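You operate a simulated robot arm through the tools that you are given. There is no shell and no other tool. Be economical: measure what you need, move in short steps, check, and stop when the job is done.

You are at the controls of a simulated robot arm. One attempt, no reset.

Task
Wrap three laps of tan grip tape on the steel roller and bed the loose end.
Fine: TAPE up to wrap, down after; close PRESS and wind till the loose end is gone; pinch nothing.

The check looks at the end state, three seconds after you hand in, the way a careful person would. Anything else that was tipped, shoved, dropped, spilled or broken makes it a failure.

Robot
A 7-joint arm with a two-finger parallel gripper, fixed in place. Base frame: the origin is at the foot of the arm, x ahead of it, y to its left, z up. Units: mm, degrees, N and s.
With the tool pointing down near the work surface it reaches from about 180 to 680 mm from the base axis. Its first joint turns from -66.0 to 66.0 degrees. Payload 2.4 kg.
The tool frame sits at the grasp point between the pads (the TCP): z along the fingers, y along the line on which they close. The tips reach 30 mm beyond it. The gripper opens to 94 mm. The fingers are 28 mm wide and 10 mm thick; the gripper's body (50 by 96 mm) begins 55 mm behind the TCP.
Orientation is that of the tool frame in the base frame, as a unit quaternion [x, y, z, w]. With the fingers straight down and closing along the base's y, the tool's x points along the base's -x, its y along +y and its z along -z.

Tools
- The arm moves only by the tool apply_moves. Its argument "plan" is a list of rows, each a list of 7 numbers: the shift along the tool's x, y, z in mm, then the turn, a rotation vector about the tool's x, y, z in degrees, then the finger opening in mm, from 0 to 94. In form: [[x, y, z, ax, ay, az, gripper], ...]. A call has 1 to 8 rows; each row is the pose to reach, as a shift and turn from the pose commanded when the call began, along the tool's axes at that moment. A row lasts 0.2 s, in which the tool goes at most 50 mm and 8.6 degrees; a call with a longer step from one row to the next is refused whole, and so is a gripper value outside its range. Where a pose cannot be reached the arm comes as near as it can. A force on the tool above 50 N (or 10 N above the force at the start of the call, whichever is more), or a blocked arm, ends the call early, and 0.2 s more pass. The fingers move at their own pace (about 153 mm/s each) and stop on an object; they squeeze with about 20 N. The grip force told is the motor's: it shows also when the fingers shut on nothing. Time passes only in rows, and 0.2 s behind the last, so rows that repeat a pose let the fingers close. It gives the time, the measured TCP pose, the force on the tool (base axes), the opening and the grip force at its end, in the units of the frame above (readings bear some noise), with the torque about the TCP (base axes, N m) and any sound that the robot's microphone picked up.
- Cameras (640 x 400 px; columns grow to the right, rows downward): "scene" is fixed at [58.1, 502.2, 1439.3]; the picture's right is [-0.44, -0.90, 0.00], its down [-0.55, 0.27, -0.79] and it looks along [0.71, -0.35, -0.62] (base axes); focal length 310 px, centre (320, 200). "wrist" rides on the gripper at [76, 14, -103] in the tool frame; the picture's right is [-0.18, 0.98, 0.00], its down [-0.75, -0.14, -0.64] and it looks along [-0.63, -0.12, 0.77] (tool axes); focal length 243 px, centre (320, 200). There is no depth. A picture from a camera that has moved, and an enlarged one, comes with that camera's place and axes in the base frame and with its lens.
- get_image(camera): a new picture of that camera. It takes no simulated time.
- enlarge(camera, box): a new picture of the part [left, top, right, bottom] of that camera's present view, enlarged. It takes no simulated time.
- hand_in(): hands the job in; it is judged then, once.

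Work in short steps. Places have to be worked out from the pictures, the camera data and where the tool is seen: move nearer, look again, correct. Check each grasp and each placing, and mend what went wrong. You have 120 turns and 76 pictures in all, those below and enlarged ones among them. Open the gripper and draw the arm clear of the work before you hand the job in, unless the task says otherwise; then end with one line.

The tools are called after "Request:" as name(argument=value, ...) on one line, values as JSON. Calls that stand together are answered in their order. apply_moves: Moves the arm, as the interface text tells. Its arguments: {"type":"object","properties":{"plan":{"type":"array","items":{"type":"array","items":{"type":"number"}}}},"required":["plan"]} The other tools are called the same way: get_image (camera) takes a picture; enlarge (camera, box) takes an enlarged picture of a part of a camera's view; hand_in () hands the job in.

At the start:

```text
time: 0.0
tcp_pos: [422.5, 142.3, 1135.8]
orientation: [0.0, 1.0, 0.0, 0.0]
contact_force: [0.4, 0.8, 0.2]
ft_torque: [-0.01, 0.02, -0.01]
grip_width: 94.3
gripper_force: 0.1
```

scene: 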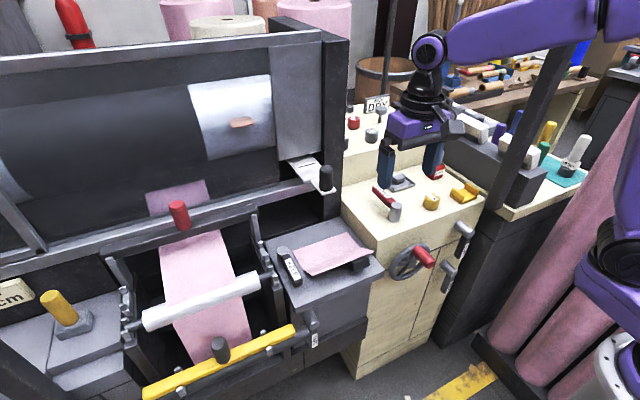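
wrist: 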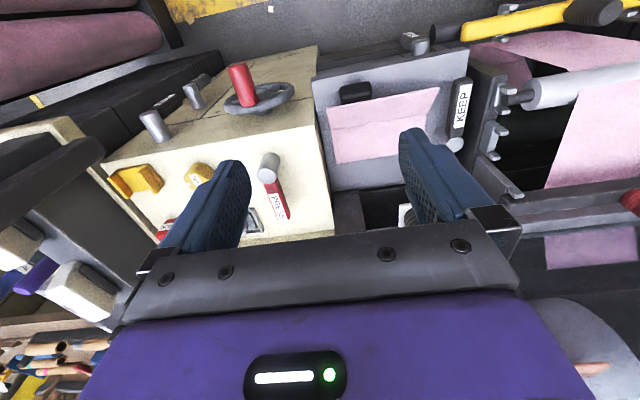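

I start by looking closely at the controls and the roller to identify labels.

Request:
enlarge(camera="scene", box=[330, 80, 530, 300])

Request:
enlarge(camera="scene", box=[90, 150, 400, 400])

Request:
enlarge(camera="wrist", box=[90, 50, 350, 250])

Request:
enlarge(camera="scene", box=[0, 0, 350, 240])

```text
1.82 times, centred on (430, 190) of scene
camera zoom: at [58.1, 502.2, 1439.3], right [-0.44, -0.9, 0.0], down [-0.55, 0.27, -0.79], along [0.71, -0.35, -0.62], focal length 563 px, centre (120, 218)
```

zoom: 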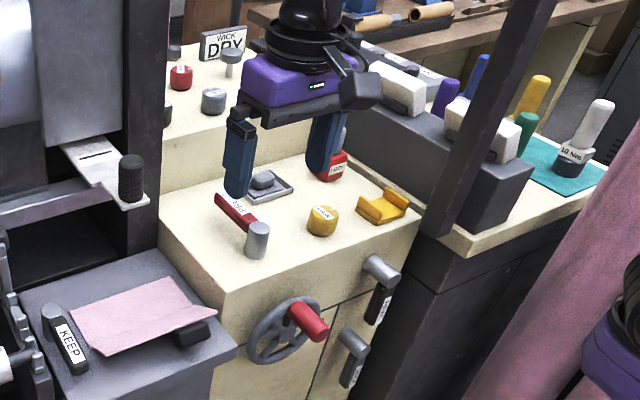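

```text
1.60 times, centred on (245, 275) of scene
camera zoom: at [58.1, 502.2, 1439.3], right [-0.44, -0.9, 0.0], down [-0.55, 0.27, -0.79], along [0.71, -0.35, -0.62], focal length 496 px, centre (440, 80)
```

zoom: 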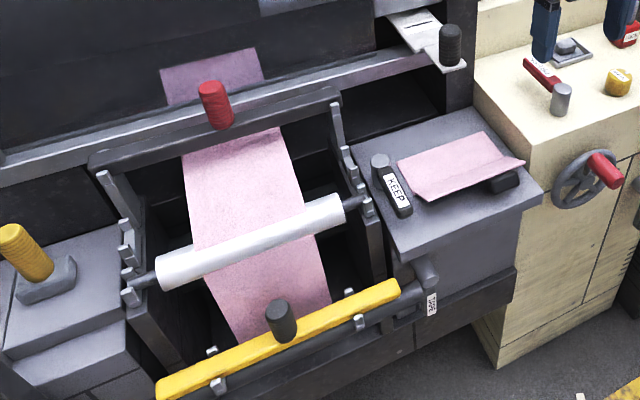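

```text
2.00 times, centred on (220, 150) of wrist
camera zoom: at [348.1, 155.8, 1237.2], right [0.18, 0.98, 0.0], down [0.75, -0.14, 0.64], along [0.63, -0.12, -0.77], focal length 485 px, centre (520, 300)
```

zoom: 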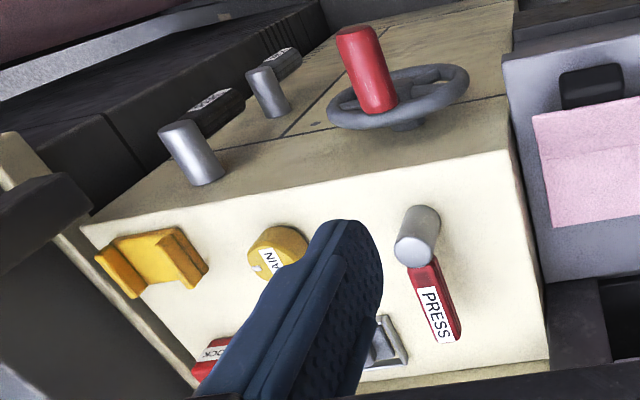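

```text
1.67 times, centred on (175, 120) of scene
camera zoom: at [58.1, 502.2, 1439.3], right [-0.44, -0.9, 0.0], down [-0.55, 0.27, -0.79], along [0.71, -0.35, -0.62], focal length 516 px, centre (562, 333)
```

zoom: 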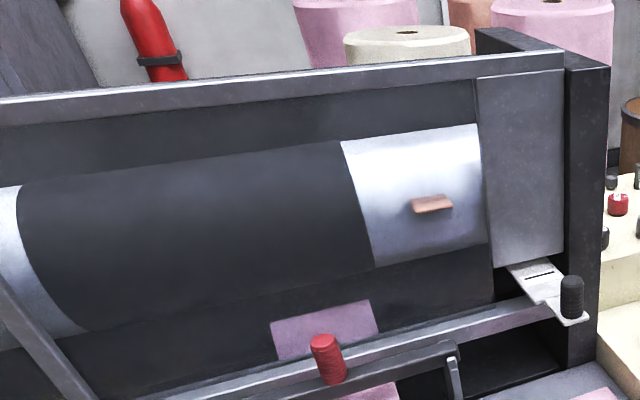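

Request:
enlarge(camera="scene", box=[430, 200, 490, 300])

Request:
enlarge(camera="scene", box=[280, 300, 350, 360])

Request:
enlarge(camera="wrist", box=[130, 60, 220, 150])

Request:
enlarge(camera="scene", box=[340, 80, 400, 150])

```text
4.00 times, centred on (460, 250) of scene
camera zoom: at [58.1, 502.2, 1439.3], right [-0.44, -0.9, 0.0], down [-0.55, 0.27, -0.79], along [0.71, -0.35, -0.62], focal length 1239 px, centre (-240, 0)
```

zoom: 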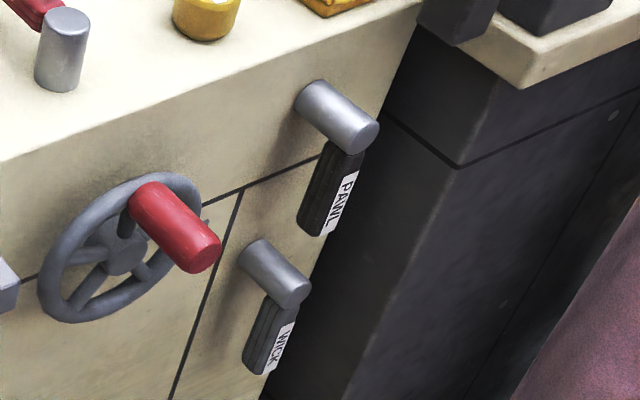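

```text
6.67 times, centred on (315, 330) of scene
camera zoom: at [58.1, 502.2, 1439.3], right [-0.44, -0.9, 0.0], down [-0.55, 0.27, -0.79], along [0.71, -0.35, -0.62], focal length 2066 px, centre (353, -667)
```

zoom: 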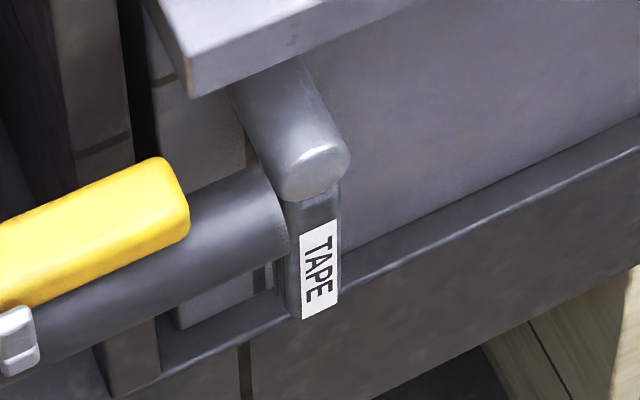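

```text
4.44 times, centred on (175, 105) of wrist
camera zoom: at [348.1, 155.8, 1237.2], right [0.18, 0.98, 0.0], down [0.75, -0.14, 0.64], along [0.63, -0.12, -0.77], focal length 1078 px, centre (964, 622)
```

zoom: 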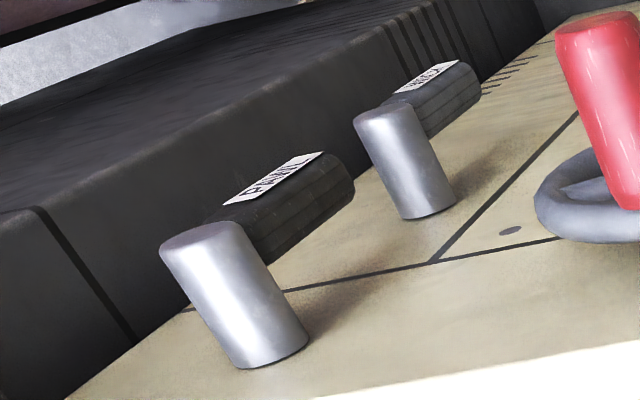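

```text
5.71 times, centred on (370, 115) of scene
camera zoom: at [58.1, 502.2, 1439.3], right [-0.44, -0.9, 0.0], down [-0.55, 0.27, -0.79], along [0.71, -0.35, -0.62], focal length 1770 px, centre (34, 686)
```

zoom: 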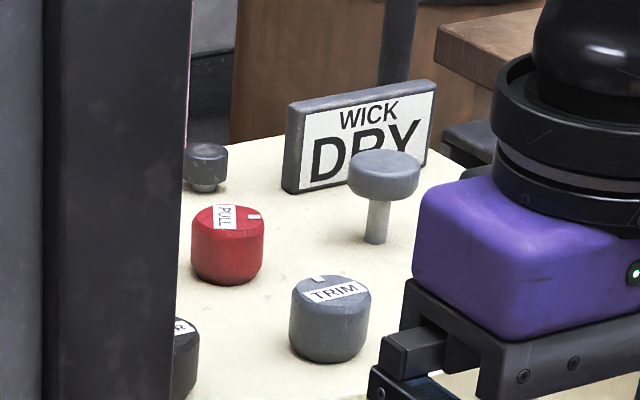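

The levers read PAWL, WICK, TAPE, PRESS, KEEP. I shift the arm left and back at safe height to view the roller and the tape path from the wrist camera.

Request:
apply_moves(plan=[[30, 40, 0, 0, 0, 0, 60], [60, 80, 0, 0, 0, 0, 30], [90, 120, 0, 0, 0, 0, 0], [90, 120, 0, 0, 0, 0, 0]])

Request:
get_image(camera="wrist")

Request:
get_image(camera="scene")

```text
time: 1.0
tcp_pos: [332.5, 260.7, 1133.8]
orientation: [0.001, 1.0, 0.0, -0.001]
contact_force: [0.8, -0.1, 0.0]
ft_torque: [-0.01, -0.02, 0.01]
grip_width: 0.0
gripper_force: 19.9
```

```text
65 pictures are left
camera wrist: at [258.3, 274.5, 1236.2], right [0.19, 0.98, 0.0], down [0.75, -0.14, 0.64], along [0.63, -0.12, -0.77], focal length 243 px, centre (320, 200)
```

wrist: 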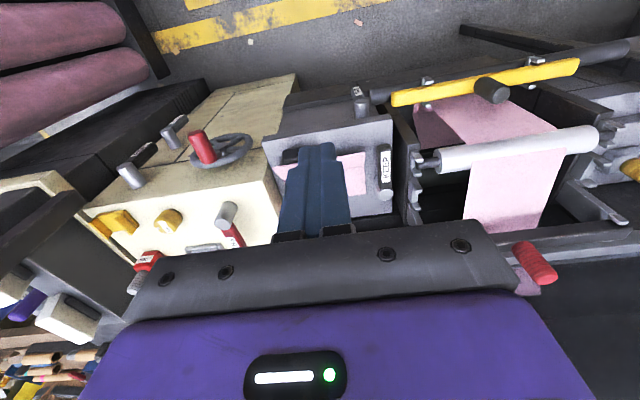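

```text
64 pictures are left
```

scene: 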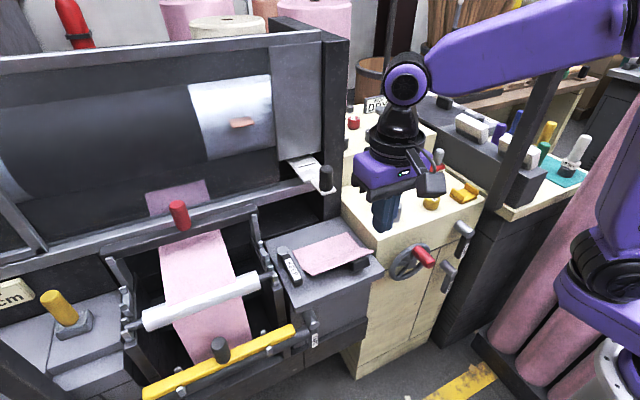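

I close and tilt the tool forward to see the drum and the panel frontally.

Request:
apply_moves(plan=[[0, 0, 0, 0, -8, 0, 0], [0, 0, 0, 0, -16, 0, 0], [0, 0, 0, 0, -24, 0, 0], [0, 0, 0, 0, -32, 0, 0], [0, 0, 0, 0, -40, 0, 0], [0, 0, 0, 0, -40, 0, 0]])

Request:
get_image(camera="wrist")

```text
time: 2.4
tcp_pos: [334.0, 261.5, 1135.4]
orientation: [0.0, 0.939, -0.001, 0.343]
contact_force: [0.8, -0.3, -0.4]
ft_torque: [0.04, -0.01, 0.02]
grip_width: 0.3
gripper_force: 19.5
```

```text
63 pictures are left
camera wrist: at [210.4, 275.4, 1164.1], right [0.14, 0.98, 0.12], down [0.16, -0.14, 0.98], along [0.98, -0.12, -0.18], focal length 243 px, centre (320, 200)
```

wrist: 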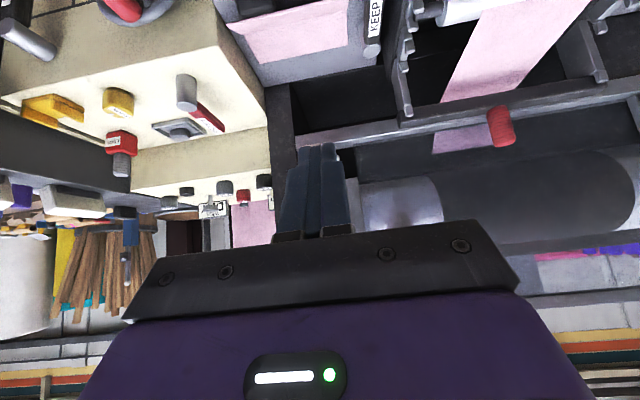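

Request:
enlarge(camera="scene", box=[180, 60, 350, 200])

Request:
enlarge(camera="wrist", box=[0, 40, 280, 220])

```text
2.86 times, centred on (265, 130) of scene
camera zoom: at [58.1, 502.2, 1439.3], right [-0.44, -0.9, 0.0], down [-0.55, 0.27, -0.79], along [0.71, -0.35, -0.62], focal length 885 px, centre (477, 400)
```

zoom: 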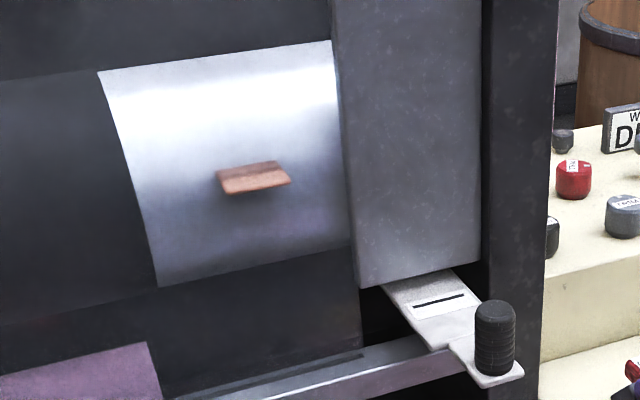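

```text
2.22 times, centred on (140, 130) of wrist
camera zoom: at [210.4, 275.4, 1164.1], right [0.14, 0.98, 0.12], down [0.16, -0.14, 0.98], along [0.98, -0.12, -0.18], focal length 539 px, centre (720, 356)
```

zoom: 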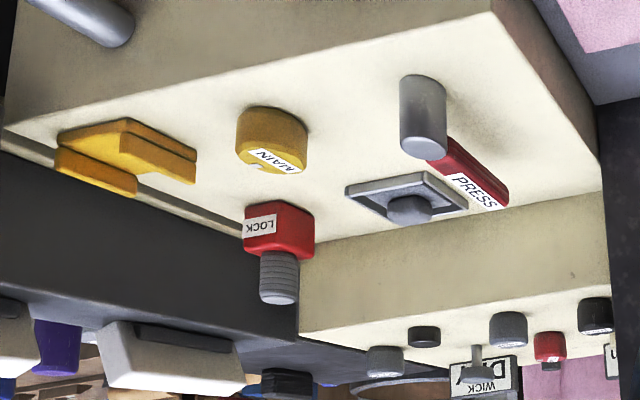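

The drum behind carries the tan tape's start. I move to view the cabinet front (wheel, PAWL, WICK) up close.

Request:
apply_moves(plan=[[0, -48, 0, 0, 0, 0, 0], [0, -96, 0, 0, 0, 0, 0], [0, -144, 0, 0, 0, 0, 0], [0, -192, 0, 0, 0, 0, 0], [10, -238, 8, 0, 0, 0, 0], [40, -240, 40, 0, 0, 0, 0], [72, -240, 75, 0, 0, 0, 0], [104, -240, 110, 0, 0, 0, 0]])

Request:
apply_moves(plan=[[30, 0, 35, 0, 0, 0, 0], [60, 0, 70, 0, 0, 0, 0], [60, 0, 70, 0, 0, 0, 0]])

Request:
get_image(camera="wrist")

Request:
enlarge(camera="wrist", box=[160, 0, 480, 200])

```text
time: 4.2
tcp_pos: [336.3, 29.9, 985.4]
orientation: [-0.001, 0.94, 0.0, 0.34]
contact_force: [-0.1, 0.5, -0.2]
ft_torque: [-0.02, 0.02, 0.01]
grip_width: 0.0
gripper_force: 20.2
out of reach, approached as far as the arm can: row 7, 8
```

```text
time: 5.0
tcp_pos: [357.0, 54.6, 925.2]
orientation: [0.0, 0.94, -0.002, 0.342]
contact_force: [0.6, -0.3, 0.3]
ft_torque: [-0.01, 0.04, -0.01]
grip_width: 0.0
gripper_force: 20.4
out of reach, approached as far as the arm can: row 1, 2, 3
```

```text
60 pictures are left
camera wrist: at [233.9, 68.1, 955.2], right [0.14, 0.98, 0.11], down [0.17, -0.14, 0.98], along [0.98, -0.12, -0.18], focal length 243 px, centre (320, 200)
```

wrist: 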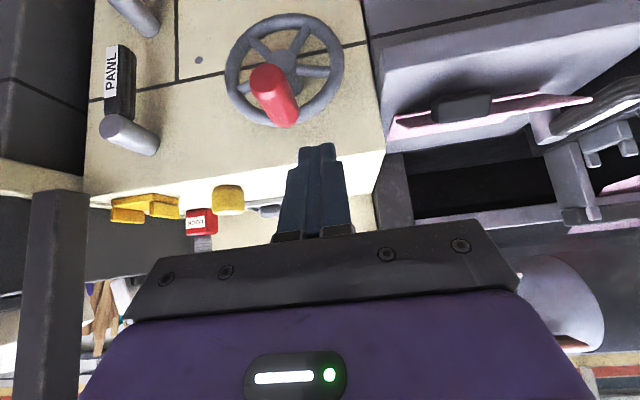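

```text
2.00 times, centred on (320, 100) of wrist
camera zoom: at [233.9, 68.1, 955.2], right [0.14, 0.98, 0.11], down [0.17, -0.14, 0.98], along [0.98, -0.12, -0.18], focal length 485 px, centre (320, 400)
```

zoom: 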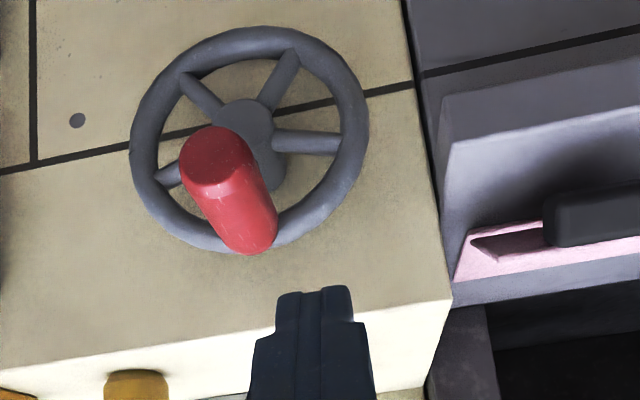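

Handle sits at about (400–465, 15, 824), wheel centre about (465, 16, 757). I level the tool back to pointing down and open the fingers.

Request:
apply_moves(plan=[[0, 0, 0, 0, 8, 0, 20], [0, 0, 0, 0, 16, 0, 40], [0, 0, 0, 0, 24, 0, 60], [0, 0, 0, 0, 32, 0, 60], [0, 0, 0, 0, 40, 0, 60], [0, 0, 0, 0, 40, 0, 60]])

Request:
get_image(camera="wrist")

Request:
enlarge(camera="scene", box=[360, 160, 500, 300])

```text
time: 6.4
tcp_pos: [355.3, 53.8, 926.3]
orientation: [0.0, 1.0, -0.002, 0.003]
contact_force: [0.2, 0.5, -0.1]
ft_torque: [-0.02, -0.04, -0.01]
grip_width: 59.8
gripper_force: 0.1
out of reach, approached as far as the arm can: row 5
```

```text
58 pictures are left
camera wrist: at [279.8, 68.0, 1029.1], right [0.18, 0.98, 0.0], down [0.75, -0.14, 0.64], along [0.63, -0.12, -0.76], focal length 243 px, centre (320, 200)
```

wrist: 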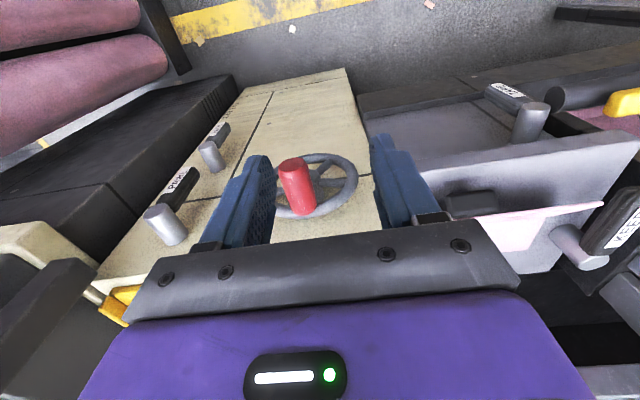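

```text
2.86 times, centred on (430, 230) of scene
camera zoom: at [58.1, 502.2, 1439.3], right [-0.44, -0.9, 0.0], down [-0.55, 0.27, -0.79], along [0.71, -0.35, -0.62], focal length 885 px, centre (6, 114)
```

zoom: 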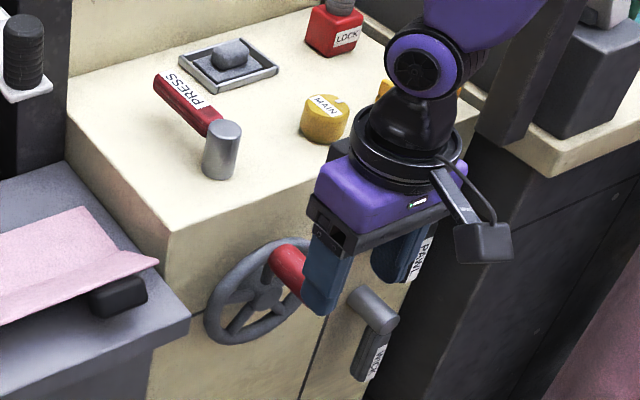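

The handle is at y≈15, z≈826. I go over it with open fingers, descend and grip.

Request:
apply_moves(plan=[[-35, -20, 0, 0, 0, 0, 70], [-70, -39, 0, 0, 0, 0, 70], [-70, -39, 35, 0, 0, 0, 70], [-70, -39, 70, 0, 0, 0, 70], [-70, -39, 98, 0, 0, 0, 70], [-70, -39, 98, 0, 0, 0, 70]])

Request:
get_image(camera="wrist")

```text
time: 7.8
tcp_pos: [422.2, 14.5, 828.7]
orientation: [0.0, 1.0, 0.0, -0.001]
contact_force: [-0.8, 0.6, 0.3]
ft_torque: [-0.03, -0.02, 0.03]
grip_width: 69.9
gripper_force: 0.1
```

```text
56 pictures are left
camera wrist: at [348.1, 27.6, 931.9], right [0.18, 0.98, 0.0], down [0.75, -0.14, 0.64], along [0.63, -0.12, -0.77], focal length 243 px, centre (320, 200)
```

wrist: 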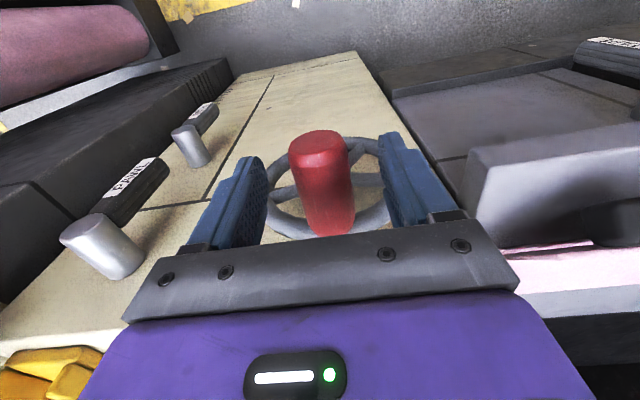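

Handle is between the fingers, level with the TCP. I close on it.

Request:
apply_moves(plan=[[0, 2, 0, 0, 0, 0, 30], [0, 2, 0, 0, 0, 0, 10], [0, 2, 0, 0, 0, 0, 10]])

Request:
get_image(camera="wrist")

```text
time: 8.6
tcp_pos: [423.2, 16.1, 828.6]
orientation: [0.0, 1.0, 0.0, 0.0]
contact_force: [0.9, -9.0, 5.5]
ft_torque: [-0.22, 0.08, -0.63]
grip_width: 31.4
gripper_force: 45.0
```

```text
55 pictures are left
camera wrist: at [348.6, 29.9, 931.5], right [0.18, 0.98, 0.0], down [0.75, -0.14, 0.64], along [0.63, -0.12, -0.77], focal length 243 px, centre (320, 200)
```

wrist: 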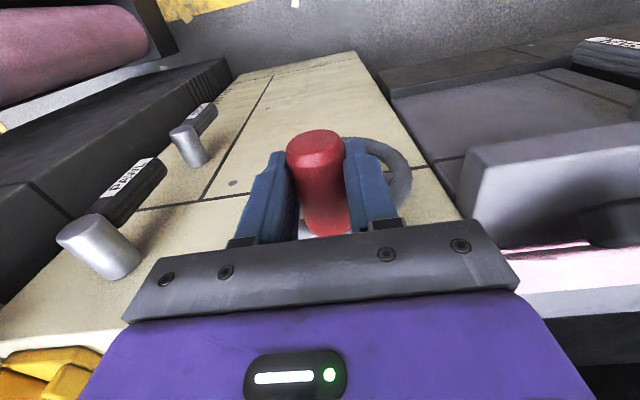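

Gripped. I test the wheel gently in the −y direction, small angle.

Request:
apply_moves(plan=[[0, -4, 0, 0, 0, 0, 10], [0, -8, 0, 0, 0, 0, 10], [0, -13, 1, 0, 0, 0, 10], [0, -18, 2, 0, 0, 0, 10], [0, -18, 2, 0, 0, 0, 10]])

Request:
get_image(camera="scene")

```text
time: 9.8
tcp_pos: [423.9, -0.6, 826.5]
orientation: [-0.001, 1.0, 0.0, 0.0]
contact_force: [-3.0, 8.6, 4.0]
ft_torque: [0.32, 0.08, -0.23]
grip_width: 30.8
gripper_force: 44.9
```

```text
54 pictures are left
```

scene: 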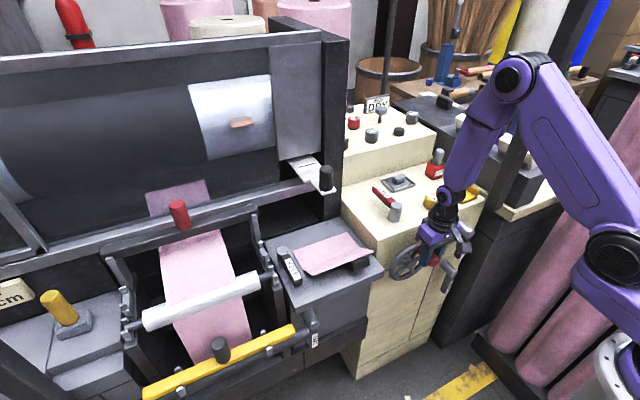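

Request:
enlarge(camera="scene", box=[180, 60, 350, 200])

Request:
enlarge(camera="scene", box=[370, 210, 480, 300])

```text
2.86 times, centred on (265, 130) of scene
camera zoom: at [58.0, 502.4, 1439.3], right [-0.44, -0.9, 0.0], down [-0.55, 0.27, -0.79], along [0.71, -0.35, -0.62], focal length 885 px, centre (477, 400)
```

zoom: 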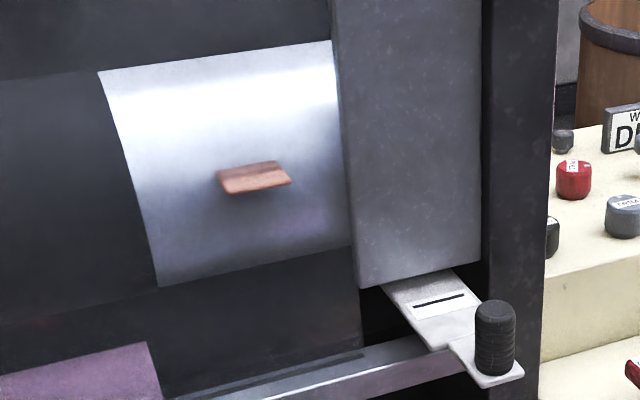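

```text
4.44 times, centred on (425, 255) of scene
camera zoom: at [58.0, 502.4, 1439.3], right [-0.44, -0.9, 0.0], down [-0.55, 0.27, -0.79], along [0.71, -0.35, -0.62], focal length 1377 px, centre (-147, -44)
```

zoom: 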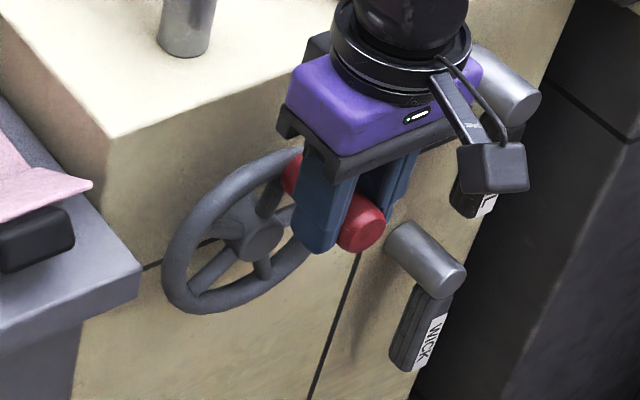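

The wheel turns (≈9 N friction) but the drum hasn't moved visibly at 14°. I wind further the same way to ~62° to see whether it drives the drum.

Request:
apply_moves(plan=[[0, -8.2, 2.7, 0, 0, 0, 10], [0, -16.5, 6.7, 0, 0, 0, 10], [0, -24.1, 11.9, 0, 0, 0, 10], [0, -31, 18.1, 0, 0, 0, 10], [0, -36.9, 25.1, 0, 0, 0, 10], [0, -41.8, 32.9, 0, 0, 0, 10]])

Request:
enlarge(camera="scene", box=[180, 60, 350, 200])

Request:
get_image(camera="wrist")

```text
time: 11.2
tcp_pos: [424.2, -41.4, 793.1]
orientation: [-0.001, 1.0, 0.001, 0.0]
contact_force: [-1.5, 16.9, -3.5]
ft_torque: [0.18, -0.23, -0.79]
grip_width: 31.1
gripper_force: 45.3
```

```text
2.86 times, centred on (265, 130) of scene
camera zoom: at [58.1, 502.6, 1439.2], right [-0.44, -0.9, 0.0], down [-0.55, 0.27, -0.79], along [0.71, -0.35, -0.62], focal length 885 px, centre (477, 400)
```

zoom: 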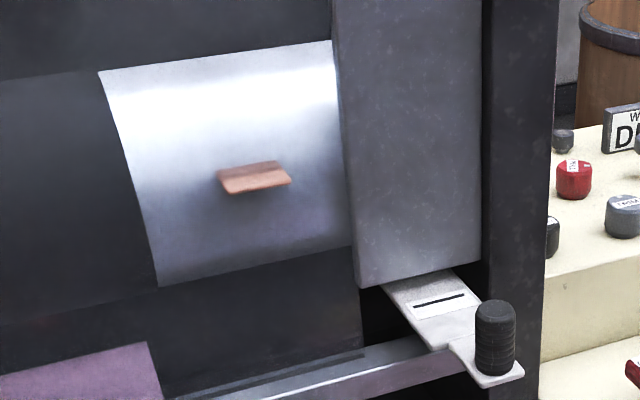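

```text
50 pictures are left
camera wrist: at [349.4, -27.9, 895.4], right [0.18, 0.98, 0.0], down [0.75, -0.14, 0.64], along [0.63, -0.12, -0.77], focal length 243 px, centre (320, 200)
```

wrist: 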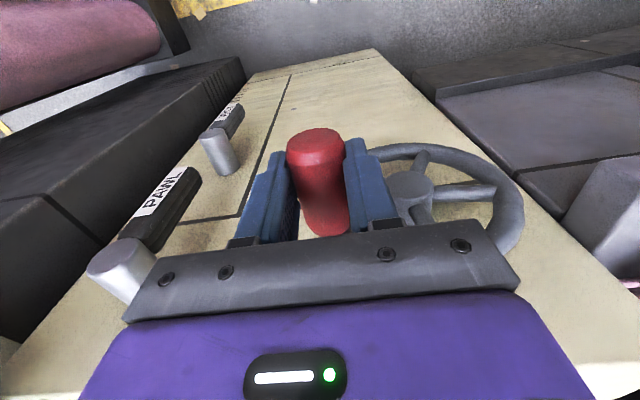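

Request:
get_image(camera="scene")

Request:
apply_moves(plan=[[0, 4.9, -7.8, 0, 0, 0, 10], [0, 10.8, -14.8, 0, 0, 0, 10], [0, 17.7, -21, 0, 0, 0, 10], [0, 25.3, -26.2, 0, 0, 0, 10], [0, 33.6, -30.2, 0, 0, 0, 10], [0, 41.8, -32.9, 0, 0, 0, 10], [0, 50, -34.3, 0, 0, 0, 10], [0, 58.3, -34.9, 0, 0, 0, 10]])

Request:
enlarge(camera="scene", box=[180, 60, 350, 200])

```text
49 pictures are left
```

scene: 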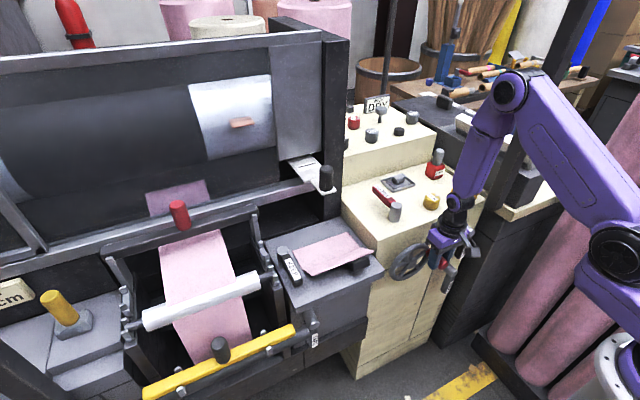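

```text
time: 12.2
tcp_pos: [424.2, -24.6, 819.0]
orientation: [0.005, 1.0, 0.0, 0.001]
contact_force: [-2.0, -6.7, 9.9]
ft_torque: [-0.35, 0.19, 0.81]
grip_width: 30.9
gripper_force: 45.5
stopped in row 4: the force on the tool passed its limit at 76 N (the readings are from after the stop); the commanded pose is now the measured one
```

```text
2.86 times, centred on (265, 130) of scene
camera zoom: at [57.9, 502.1, 1439.4], right [-0.44, -0.9, 0.0], down [-0.55, 0.27, -0.79], along [0.71, -0.35, -0.62], focal length 885 px, centre (477, 400)
```

zoom: 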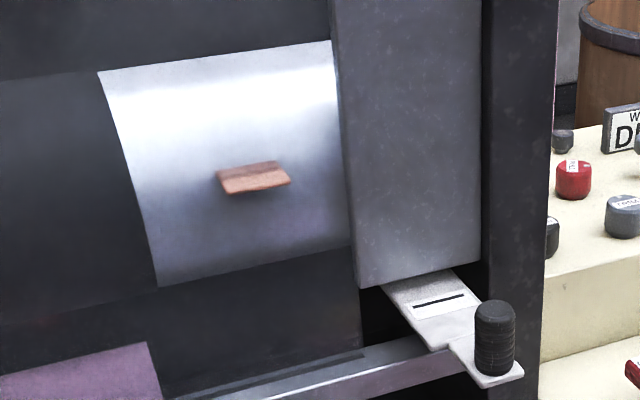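

The pawl blocks reverse (ratchet), so clockwise is the only direction, but the drum isn't moving. I release the handle, lift clear, and check whether the wheel stays.

Request:
apply_moves(plan=[[0, 0, 0, 0, 0, 0, 40], [0, 0, 0, 0, 0, 0, 80], [0, 0, -30, 0, 0, 0, 80], [0, 0, -70, 0, 0, 0, 80], [40, 0, -110, 0, 0, 0, 80], [80, 0, -110, 0, 0, 0, 80]])

Request:
get_image(camera="wrist")

Request:
enlarge(camera="scene", box=[0, 190, 340, 400])

```text
refused: row 5 steps farther than a row can; nothing moved
```

```text
47 pictures are left
camera wrist: at [349.7, -11.2, 920.5], right [0.19, 0.98, 0.0], down [0.75, -0.15, 0.64], along [0.63, -0.12, -0.77], focal length 243 px, centre (320, 200)
```

wrist: 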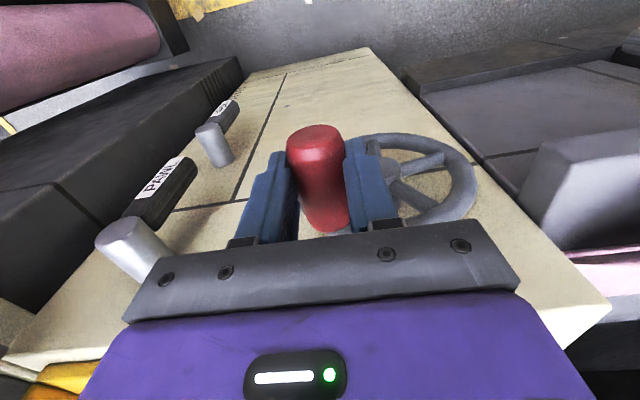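

```text
1.88 times, centred on (170, 295) of scene
camera zoom: at [57.9, 502.1, 1439.4], right [-0.44, -0.9, 0.0], down [-0.55, 0.27, -0.79], along [0.71, -0.35, -0.62], focal length 583 px, centre (602, 21)
```

zoom: 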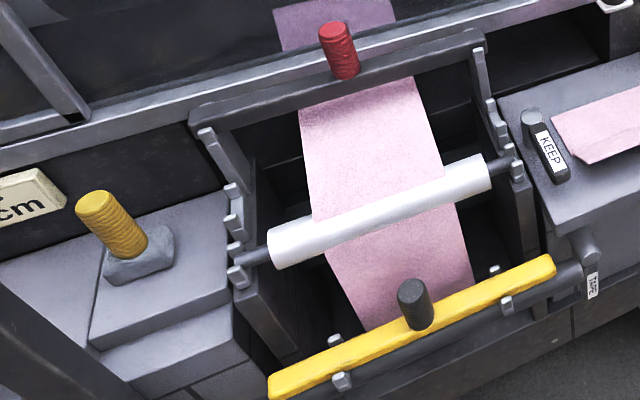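

The bare drum is featureless, so the wheel may drive it unseen; tape would show only with TAPE up. I release the handle and retreat.

Request:
apply_moves(plan=[[0, 0, 0, 0, 0, 0, 40], [0, 0, 0, 0, 0, 0, 80], [0, 0, -30, 0, 0, 0, 80], [0, 0, -70, 0, 0, 0, 80], [30, 0, -105, 0, 0, 0, 80], [65, 0, -125, 0, 0, 0, 80]])

```text
time: 13.6
tcp_pos: [357.7, -26.2, 941.1]
orientation: [0.006, 1.0, 0.0, 0.001]
contact_force: [-0.5, 0.2, -0.1]
ft_torque: [-0.04, -0.01, 0.02]
grip_width: 80.1
gripper_force: 0.1
```

Now to the TAPE lever: move left at height, then look.

Request:
apply_moves(plan=[[0, 47, 0, 0, 0, 0, 60], [0, 94, 0, 0, 0, 0, 60], [0, 141, 0, 0, 0, 0, 60], [0, 188, 0, 0, 0, 0, 60], [0, 235, 0, 0, 0, 0, 60], [0, 282, 20, 0, 0, 0, 60], [0, 320, 50, 0, 0, 0, 60], [0, 320, 80, 0, 0, 0, 60]])

Request:
get_image(camera="wrist")

```text
refused: row 6 steps farther than a row can; nothing moved
```

```text
45 pictures are left
camera wrist: at [283.0, -10.9, 1043.7], right [0.2, 0.98, 0.0], down [0.75, -0.15, 0.64], along [0.63, -0.13, -0.77], focal length 243 px, centre (320, 200)
```

wrist: 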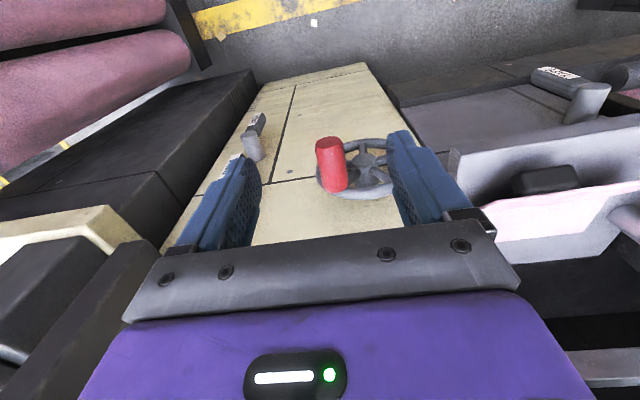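

Row step too big; I retry with smaller steps.

Request:
apply_moves(plan=[[0, 47, 0, 0, 0, 0, 60], [0, 94, 0, 0, 0, 0, 60], [0, 141, 0, 0, 0, 0, 60], [0, 188, 0, 0, 0, 0, 60], [0, 235, 0, 0, 0, 0, 60], [0, 280, 15, 0, 0, 0, 60], [0, 320, 40, 0, 0, 0, 60], [0, 320, 80, 0, 0, 0, 60]])

Request:
get_image(camera="wrist")

Request:
enlarge(camera="scene", box=[270, 260, 370, 360])

```text
time: 15.4
tcp_pos: [362.7, 296.8, 861.6]
orientation: [0.006, 1.0, 0.001, 0.001]
contact_force: [0.2, -0.2, -0.3]
ft_torque: [-0.03, 0.01, 0.0]
grip_width: 60.0
gripper_force: 0.0
```

```text
44 pictures are left
camera wrist: at [287.6, 311.4, 964.0], right [0.2, 0.98, 0.0], down [0.75, -0.15, 0.64], along [0.63, -0.13, -0.77], focal length 243 px, centre (320, 200)
```

wrist: 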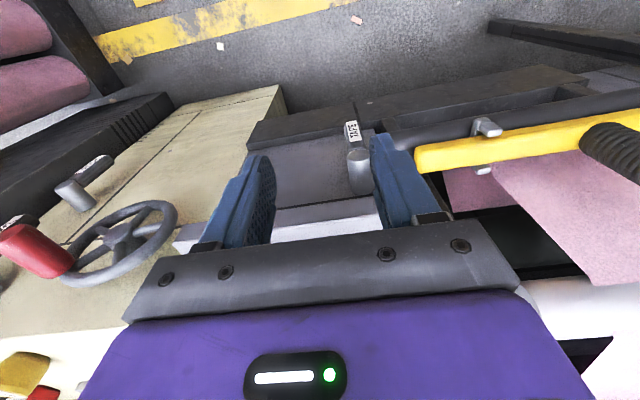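

```text
4.00 times, centred on (320, 310) of scene
camera zoom: at [58.0, 502.2, 1439.3], right [-0.44, -0.9, 0.0], down [-0.55, 0.27, -0.79], along [0.71, -0.35, -0.62], focal length 1239 px, centre (320, -240)
```

zoom: 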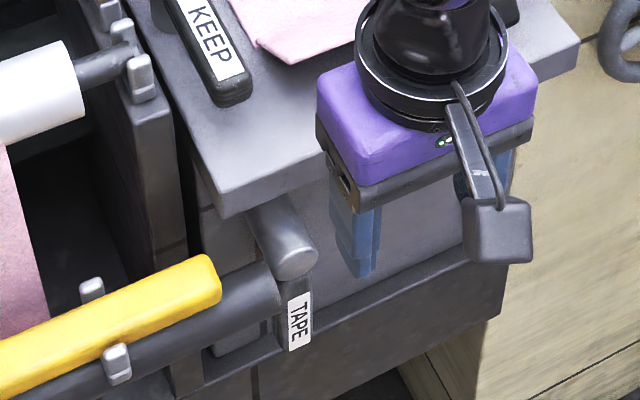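

TAPE hub is at about (447, 326, 698), its arm hanging to z≈605. I tilt the tool ~45° forward for access and look again.

Request:
apply_moves(plan=[[5, 0, 0, 0, -8, 0, 60], [10, 0, 0, 0, -16, 0, 60], [15, 0, 0, 0, -24, 0, 60], [20, 0, 0, 0, -32, 0, 60], [25, 0, 0, 0, -40, 0, 60], [30, 0, 0, 0, -48, 0, 60], [30, 0, 0, 0, -48, 0, 60]])

Request:
apply_moves(plan=[[30, 0, 25, 0, 0, 0, 60], [60, 0, 50, 0, 0, 0, 60], [90, 0, 75, 0, 0, 0, 60], [100, 0, 85, 0, 0, 0, 60]])

Request:
get_image(camera="wrist")

```text
time: 17.0
tcp_pos: [334.2, 295.2, 861.8]
orientation: [0.006, 0.913, -0.002, 0.407]
contact_force: [-0.6, 0.9, 0.3]
ft_torque: [0.02, 0.01, -0.02]
grip_width: 59.9
gripper_force: 0.0
out of reach, approached as far as the arm can: row 2, 3
```

```text
time: 18.0
tcp_pos: [328.6, 293.3, 729.1]
orientation: [0.007, 0.913, -0.004, 0.408]
contact_force: [-0.5, -1.0, 0.8]
ft_torque: [0.03, 0.04, -0.01]
grip_width: 60.2
gripper_force: 0.1
```

```text
42 pictures are left
camera wrist: at [204.3, 309.0, 740.7], right [0.13, 0.98, 0.14], down [0.02, -0.14, 0.99], along [0.99, -0.13, -0.04], focal length 243 px, centre (320, 200)
```

wrist: 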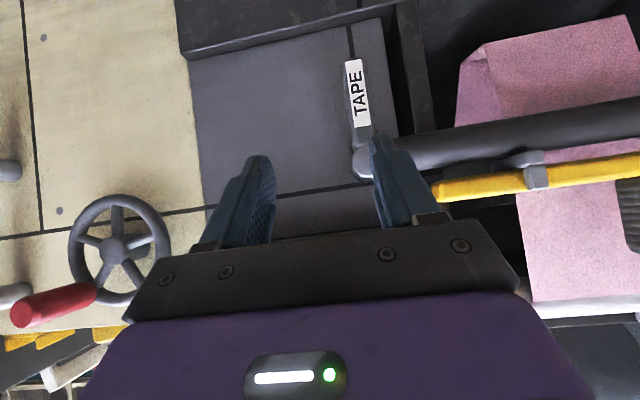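

The arm hangs free below the tube. I go in with fingers straddling the TAPE arm near its tip.

Request:
apply_moves(plan=[[2, 33, 0, 0, 0, 0, 50], [2, 33, 40, 0, 0, 0, 50], [2, 33, 80, 0, 0, 0, 50], [2, 33, 115, 0, 0, 0, 50], [2, 33, 115, 0, 0, 0, 50]])

Request:
get_image(camera="wrist")

```text
time: 19.2
tcp_pos: [414.5, 327.6, 651.7]
orientation: [0.005, 0.913, -0.002, 0.408]
contact_force: [0.7, -0.2, -0.3]
ft_torque: [-0.02, 0.02, 0.0]
grip_width: 50.0
gripper_force: 0.1
```

```text
41 pictures are left
camera wrist: at [290.2, 342.1, 663.9], right [0.13, 0.98, 0.14], down [0.02, -0.14, 0.99], along [0.99, -0.13, -0.04], focal length 243 px, centre (320, 200)
```

wrist: 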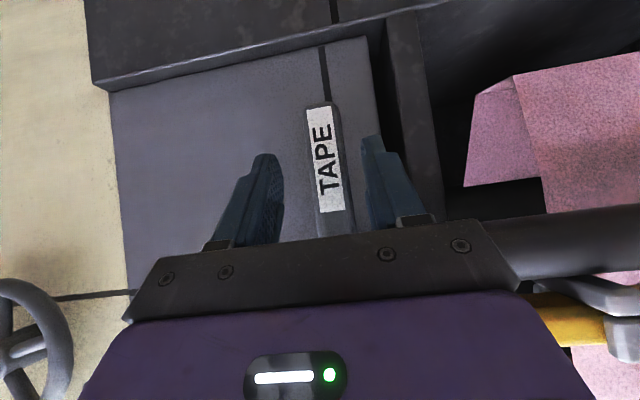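

The arm is between the fingers, but for a big swing a closed-finger poke from its left is better. I back off, close, and go in left of the arm.

Request:
apply_moves(plan=[[0, 0, -40, 0, 0, 0, 20], [0, 28, -40, 0, 0, 0, 0], [10, 28, -15, 0, 0, 0, 0], [10, 28, 10, 0, 0, 0, 0], [10, 28, 30, 0, 0, 0, 0], [10, 28, 30, 0, 0, 0, 0]])

Request:
get_image(camera="wrist")

```text
time: 20.6
tcp_pos: [431.9, 353.7, 626.4]
orientation: [0.005, 0.913, -0.002, 0.408]
contact_force: [1.1, 0.2, -0.8]
ft_torque: [0.0, 0.04, 0.02]
grip_width: 0.0
gripper_force: 20.3
```

```text
40 pictures are left
camera wrist: at [305.7, 369.9, 637.8], right [0.13, 0.98, 0.14], down [0.02, -0.14, 0.99], along [0.99, -0.13, -0.04], focal length 243 px, centre (320, 200)
```

wrist: 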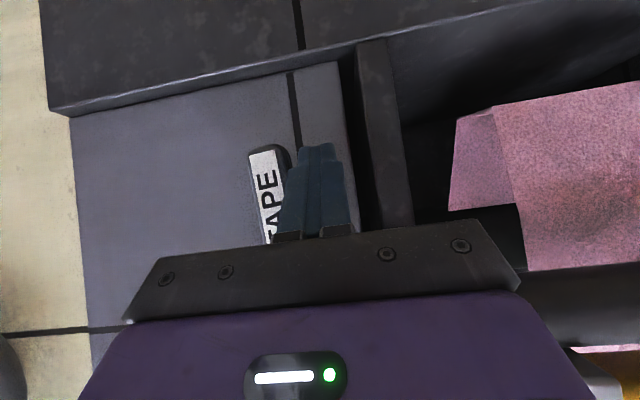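

Fingers are just left of the arm. I sweep along an arc about the hub toward −y and up.

Request:
apply_moves(plan=[[2.4, -14.5, 2.1, 0, 0, 0, 0], [3.3, -27.7, 2.9, 0, 0, 0, 0], [2, -43.5, 1.8, 0, 0, 0, 0], [-1.6, -58.6, -1.5, 0, 0, 0, 0], [-7.5, -72.4, -6.8, 0, 0, 0, 0], [-15.4, -84.2, -13.8, 0, 0, 0, 0]])

Request:
get_image(camera="wrist")

```text
time: 22.0
tcp_pos: [427.3, 272.3, 644.2]
orientation: [0.002, 0.915, 0.0, 0.404]
contact_force: [0.9, 18.5, -25.3]
ft_torque: [0.18, 0.37, 0.25]
grip_width: 0.0
gripper_force: 20.4
```

```text
39 pictures are left
camera wrist: at [301.1, 287.6, 656.6], right [0.13, 0.98, 0.14], down [0.03, -0.14, 0.99], along [0.99, -0.12, -0.05], focal length 243 px, centre (320, 200)
```

wrist: 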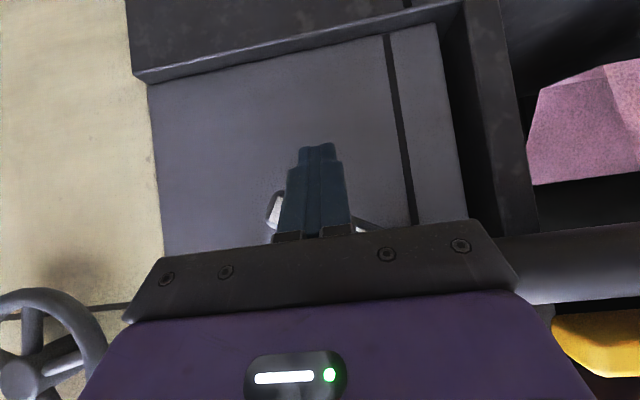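

The lever swings with the push (~30 N). I continue the arc upward.

Request:
apply_moves(plan=[[-9.6, -9.3, -8.6, 0, 0, 0, 0], [-20.4, -15.8, -18.3, 0, 0, 0, 0], [-31.9, -19.1, -28.8, 0, 0, 0, 0], [-43.7, -19.1, -39.3, 0, 0, 0, 0], [-55.3, -15.8, -49.8, 0, 0, 0, 0], [-55.3, -15.8, -49.8, 0, 0, 0, 0]])

Request:
get_image(camera="wrist")

Request:
enlarge(camera="scene", box=[230, 240, 390, 360])

```text
time: 22.3
tcp_pos: [423.1, 272.4, 645.5]
orientation: [-0.003, 0.917, 0.001, 0.399]
contact_force: [-4.6, 1.8, -4.0]
ft_torque: [0.02, 0.06, 0.01]
grip_width: 0.0
gripper_force: 19.7
stopped in row 1: the force on the tool passed its limit at 58 N (the readings are from after the stop); the commanded pose is now the measured one
```

```text
38 pictures are left
camera wrist: at [297.3, 285.2, 659.7], right [0.12, 0.98, 0.14], down [0.04, -0.14, 0.99], along [0.99, -0.11, -0.06], focal length 243 px, centre (320, 200)
```

wrist: 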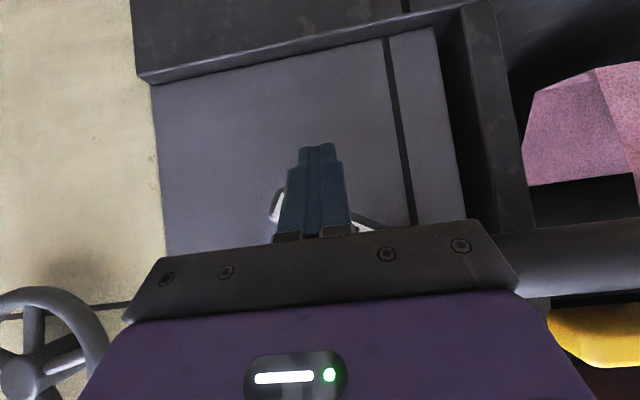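

```text
3.33 times, centred on (310, 300) of scene
camera zoom: at [58.1, 502.3, 1439.3], right [-0.44, -0.9, 0.0], down [-0.55, 0.27, -0.79], along [0.71, -0.35, -0.62], focal length 1033 px, centre (353, -133)
```

zoom: 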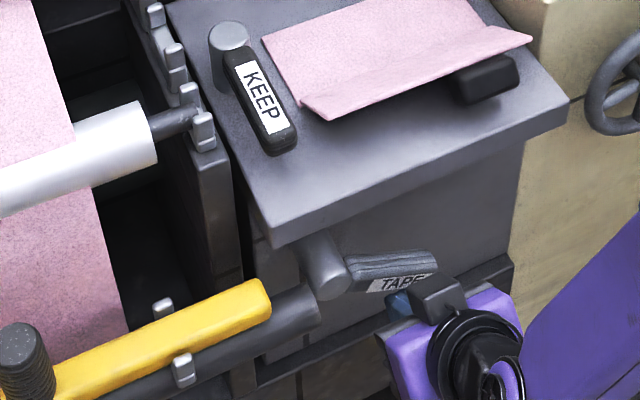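

The arm is nearly horizontal to −y now. I push straight up with slow small steps.

Request:
apply_moves(plan=[[-4.4, 0, -4, 0, 0, 0, 0], [-8.9, 0, -8, 0, 0, 0, 0], [-13.4, 0, -12, 0, 0, 0, 0], [-17.8, 0, -16, 0, 0, 0, 0], [-22.3, 0, -20, 0, 0, 0, 0], [-26.8, 0, -24, 0, 0, 0, 0]])

Request:
enlarge(camera="scene", box=[230, 240, 390, 360])

```text
time: 22.9
tcp_pos: [418.3, 271.5, 649.9]
orientation: [-0.006, 0.921, 0.002, 0.391]
contact_force: [-3.2, 3.5, -4.8]
ft_torque: [0.05, 0.12, 0.03]
grip_width: 0.0
gripper_force: 19.6
stopped in row 2: the force on the tool passed its limit at 55 N (the readings are from after the stop); the commanded pose is now the measured one
```

```text
3.33 times, centred on (310, 300) of scene
camera zoom: at [58.1, 502.3, 1439.3], right [-0.44, -0.9, 0.0], down [-0.55, 0.27, -0.79], along [0.71, -0.35, -0.62], focal length 1033 px, centre (353, -133)
```

zoom: 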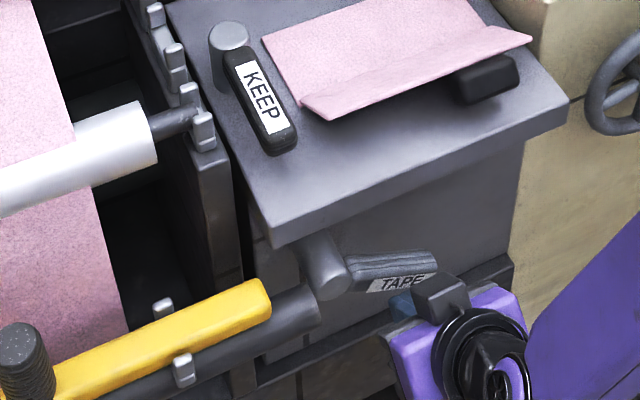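

It seems to have reached an end stop near horizontal. I withdraw down and back, and see whether the lever stays.

Request:
apply_moves(plan=[[6, 0, 3, 0, 0, 0, 0], [10, 0, -20, 0, 0, 0, 0], [10, 0, -60, 0, 0, 0, 0], [0, 0, -95, 0, 0, 0, 0], [0, 0, -95, 0, 0, 0, 0]])

Request:
get_image(camera="wrist")

Request:
get_image(camera="scene")

```text
time: 24.1
tcp_pos: [349.8, 267.2, 716.0]
orientation: [-0.004, 0.92, 0.002, 0.391]
contact_force: [0.1, 0.0, 0.6]
ft_torque: [0.06, 0.01, 0.0]
grip_width: 0.2
gripper_force: 20.4
```

```text
35 pictures are left
camera wrist: at [225.5, 280.5, 730.9], right [0.12, 0.98, 0.13], down [0.06, -0.14, 0.99], along [0.99, -0.11, -0.08], focal length 243 px, centre (320, 200)
```

wrist: 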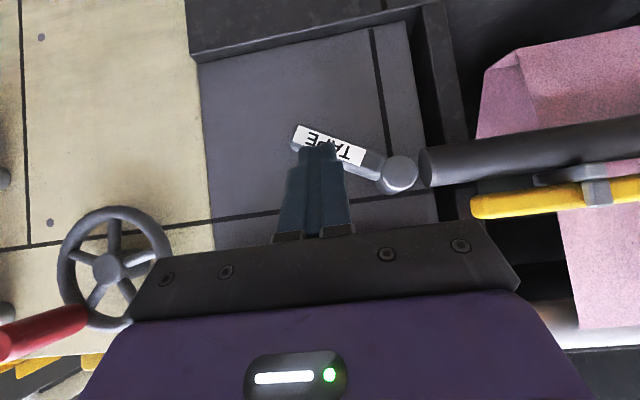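

```text
34 pictures are left
```

scene: 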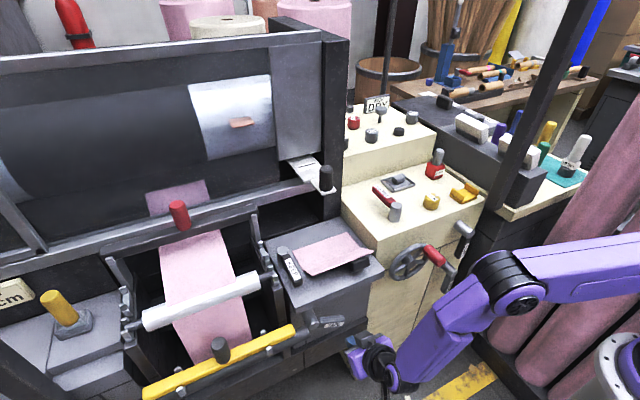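

TAPE lever stays raised at its stop. I rise, level the tool and return to the wheel.

Request:
apply_moves(plan=[[-30, -10, -30, 0, 0, 0, 20], [-60, -20, -60, 0, 8, 0, 40], [-90, -40, -88, 0, 16, 0, 70], [-120, -70, -115, 0, 24, 0, 70], [-140, -105, -136, 0, 32, 0, 70], [-140, -145, -136, 0, 40, 0, 70], [-140, -185, -136, 0, 46, 0, 70], [-140, -225, -136, 0, 46, 0, 70]])

Request:
get_image(camera="wrist")

```text
refused: row 4 steps farther than a row can; nothing moved
```

```text
33 pictures are left
camera wrist: at [225.5, 280.5, 730.9], right [0.12, 0.98, 0.13], down [0.06, -0.14, 0.99], along [0.99, -0.11, -0.08], focal length 243 px, centre (320, 200)
```

wrist: 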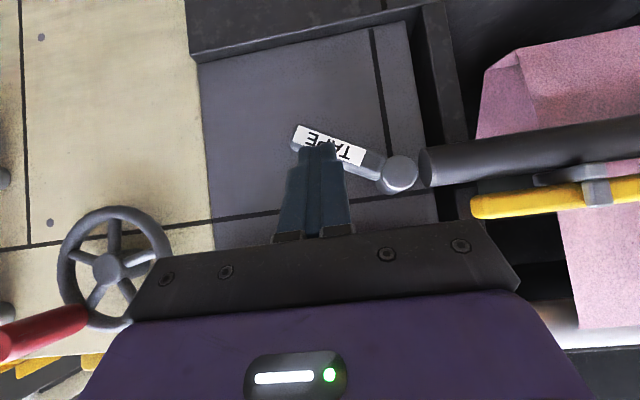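

I'll watch step sizes and take pictures only after success.

Request:
apply_moves(plan=[[-30, -8, -30, 0, 0, 0, 20], [-60, -16, -60, 0, 8, 0, 40], [-88, -30, -86, 0, 16, 0, 70], [-112, -52, -110, 0, 24, 0, 70], [-134, -84, -132, 0, 32, 0, 70], [-140, -126, -136, 0, 40, 0, 70], [-140, -170, -136, 0, 46, 0, 70], [-140, -216, -136, 0, 46, 0, 70]])

```text
time: 25.9
tcp_pos: [352.4, 57.7, 912.8]
orientation: [-0.005, 1.0, 0.0, 0.001]
contact_force: [0.0, -0.2, -0.2]
ft_torque: [0.01, 0.0, 0.01]
grip_width: 69.9
gripper_force: 0.1
```

Handle is now at about (y −25, z 813). I go over it, descend and grip.

Request:
apply_moves(plan=[[-24, -28, 0, 0, 0, 0, 70], [-48, -56, 0, 0, 0, 0, 70], [-72, -82, 0, 0, 0, 0, 70], [-72, -82, 45, 0, 0, 0, 70], [-72, -82, 90, 0, 0, 0, 70], [-72, -82, 100, 0, 0, 0, 70], [-72, -82, 100, 0, 0, 0, 20], [-72, -82, 100, 0, 0, 0, 10]])

Request:
get_image(camera="wrist")

```text
time: 27.7
tcp_pos: [424.3, -26.3, 812.8]
orientation: [-0.002, 1.0, 0.0, 0.001]
contact_force: [-0.3, -18.0, 5.2]
ft_torque: [-0.44, -0.41, -0.49]
grip_width: 31.6
gripper_force: 45.4
```

```text
32 pictures are left
camera wrist: at [349.1, -12.0, 914.4], right [0.18, 0.98, 0.0], down [0.75, -0.14, 0.64], along [0.63, -0.12, -0.76], focal length 243 px, centre (320, 200)
```

wrist: 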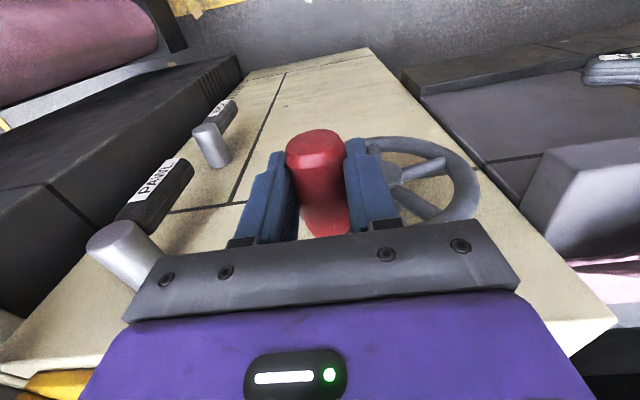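

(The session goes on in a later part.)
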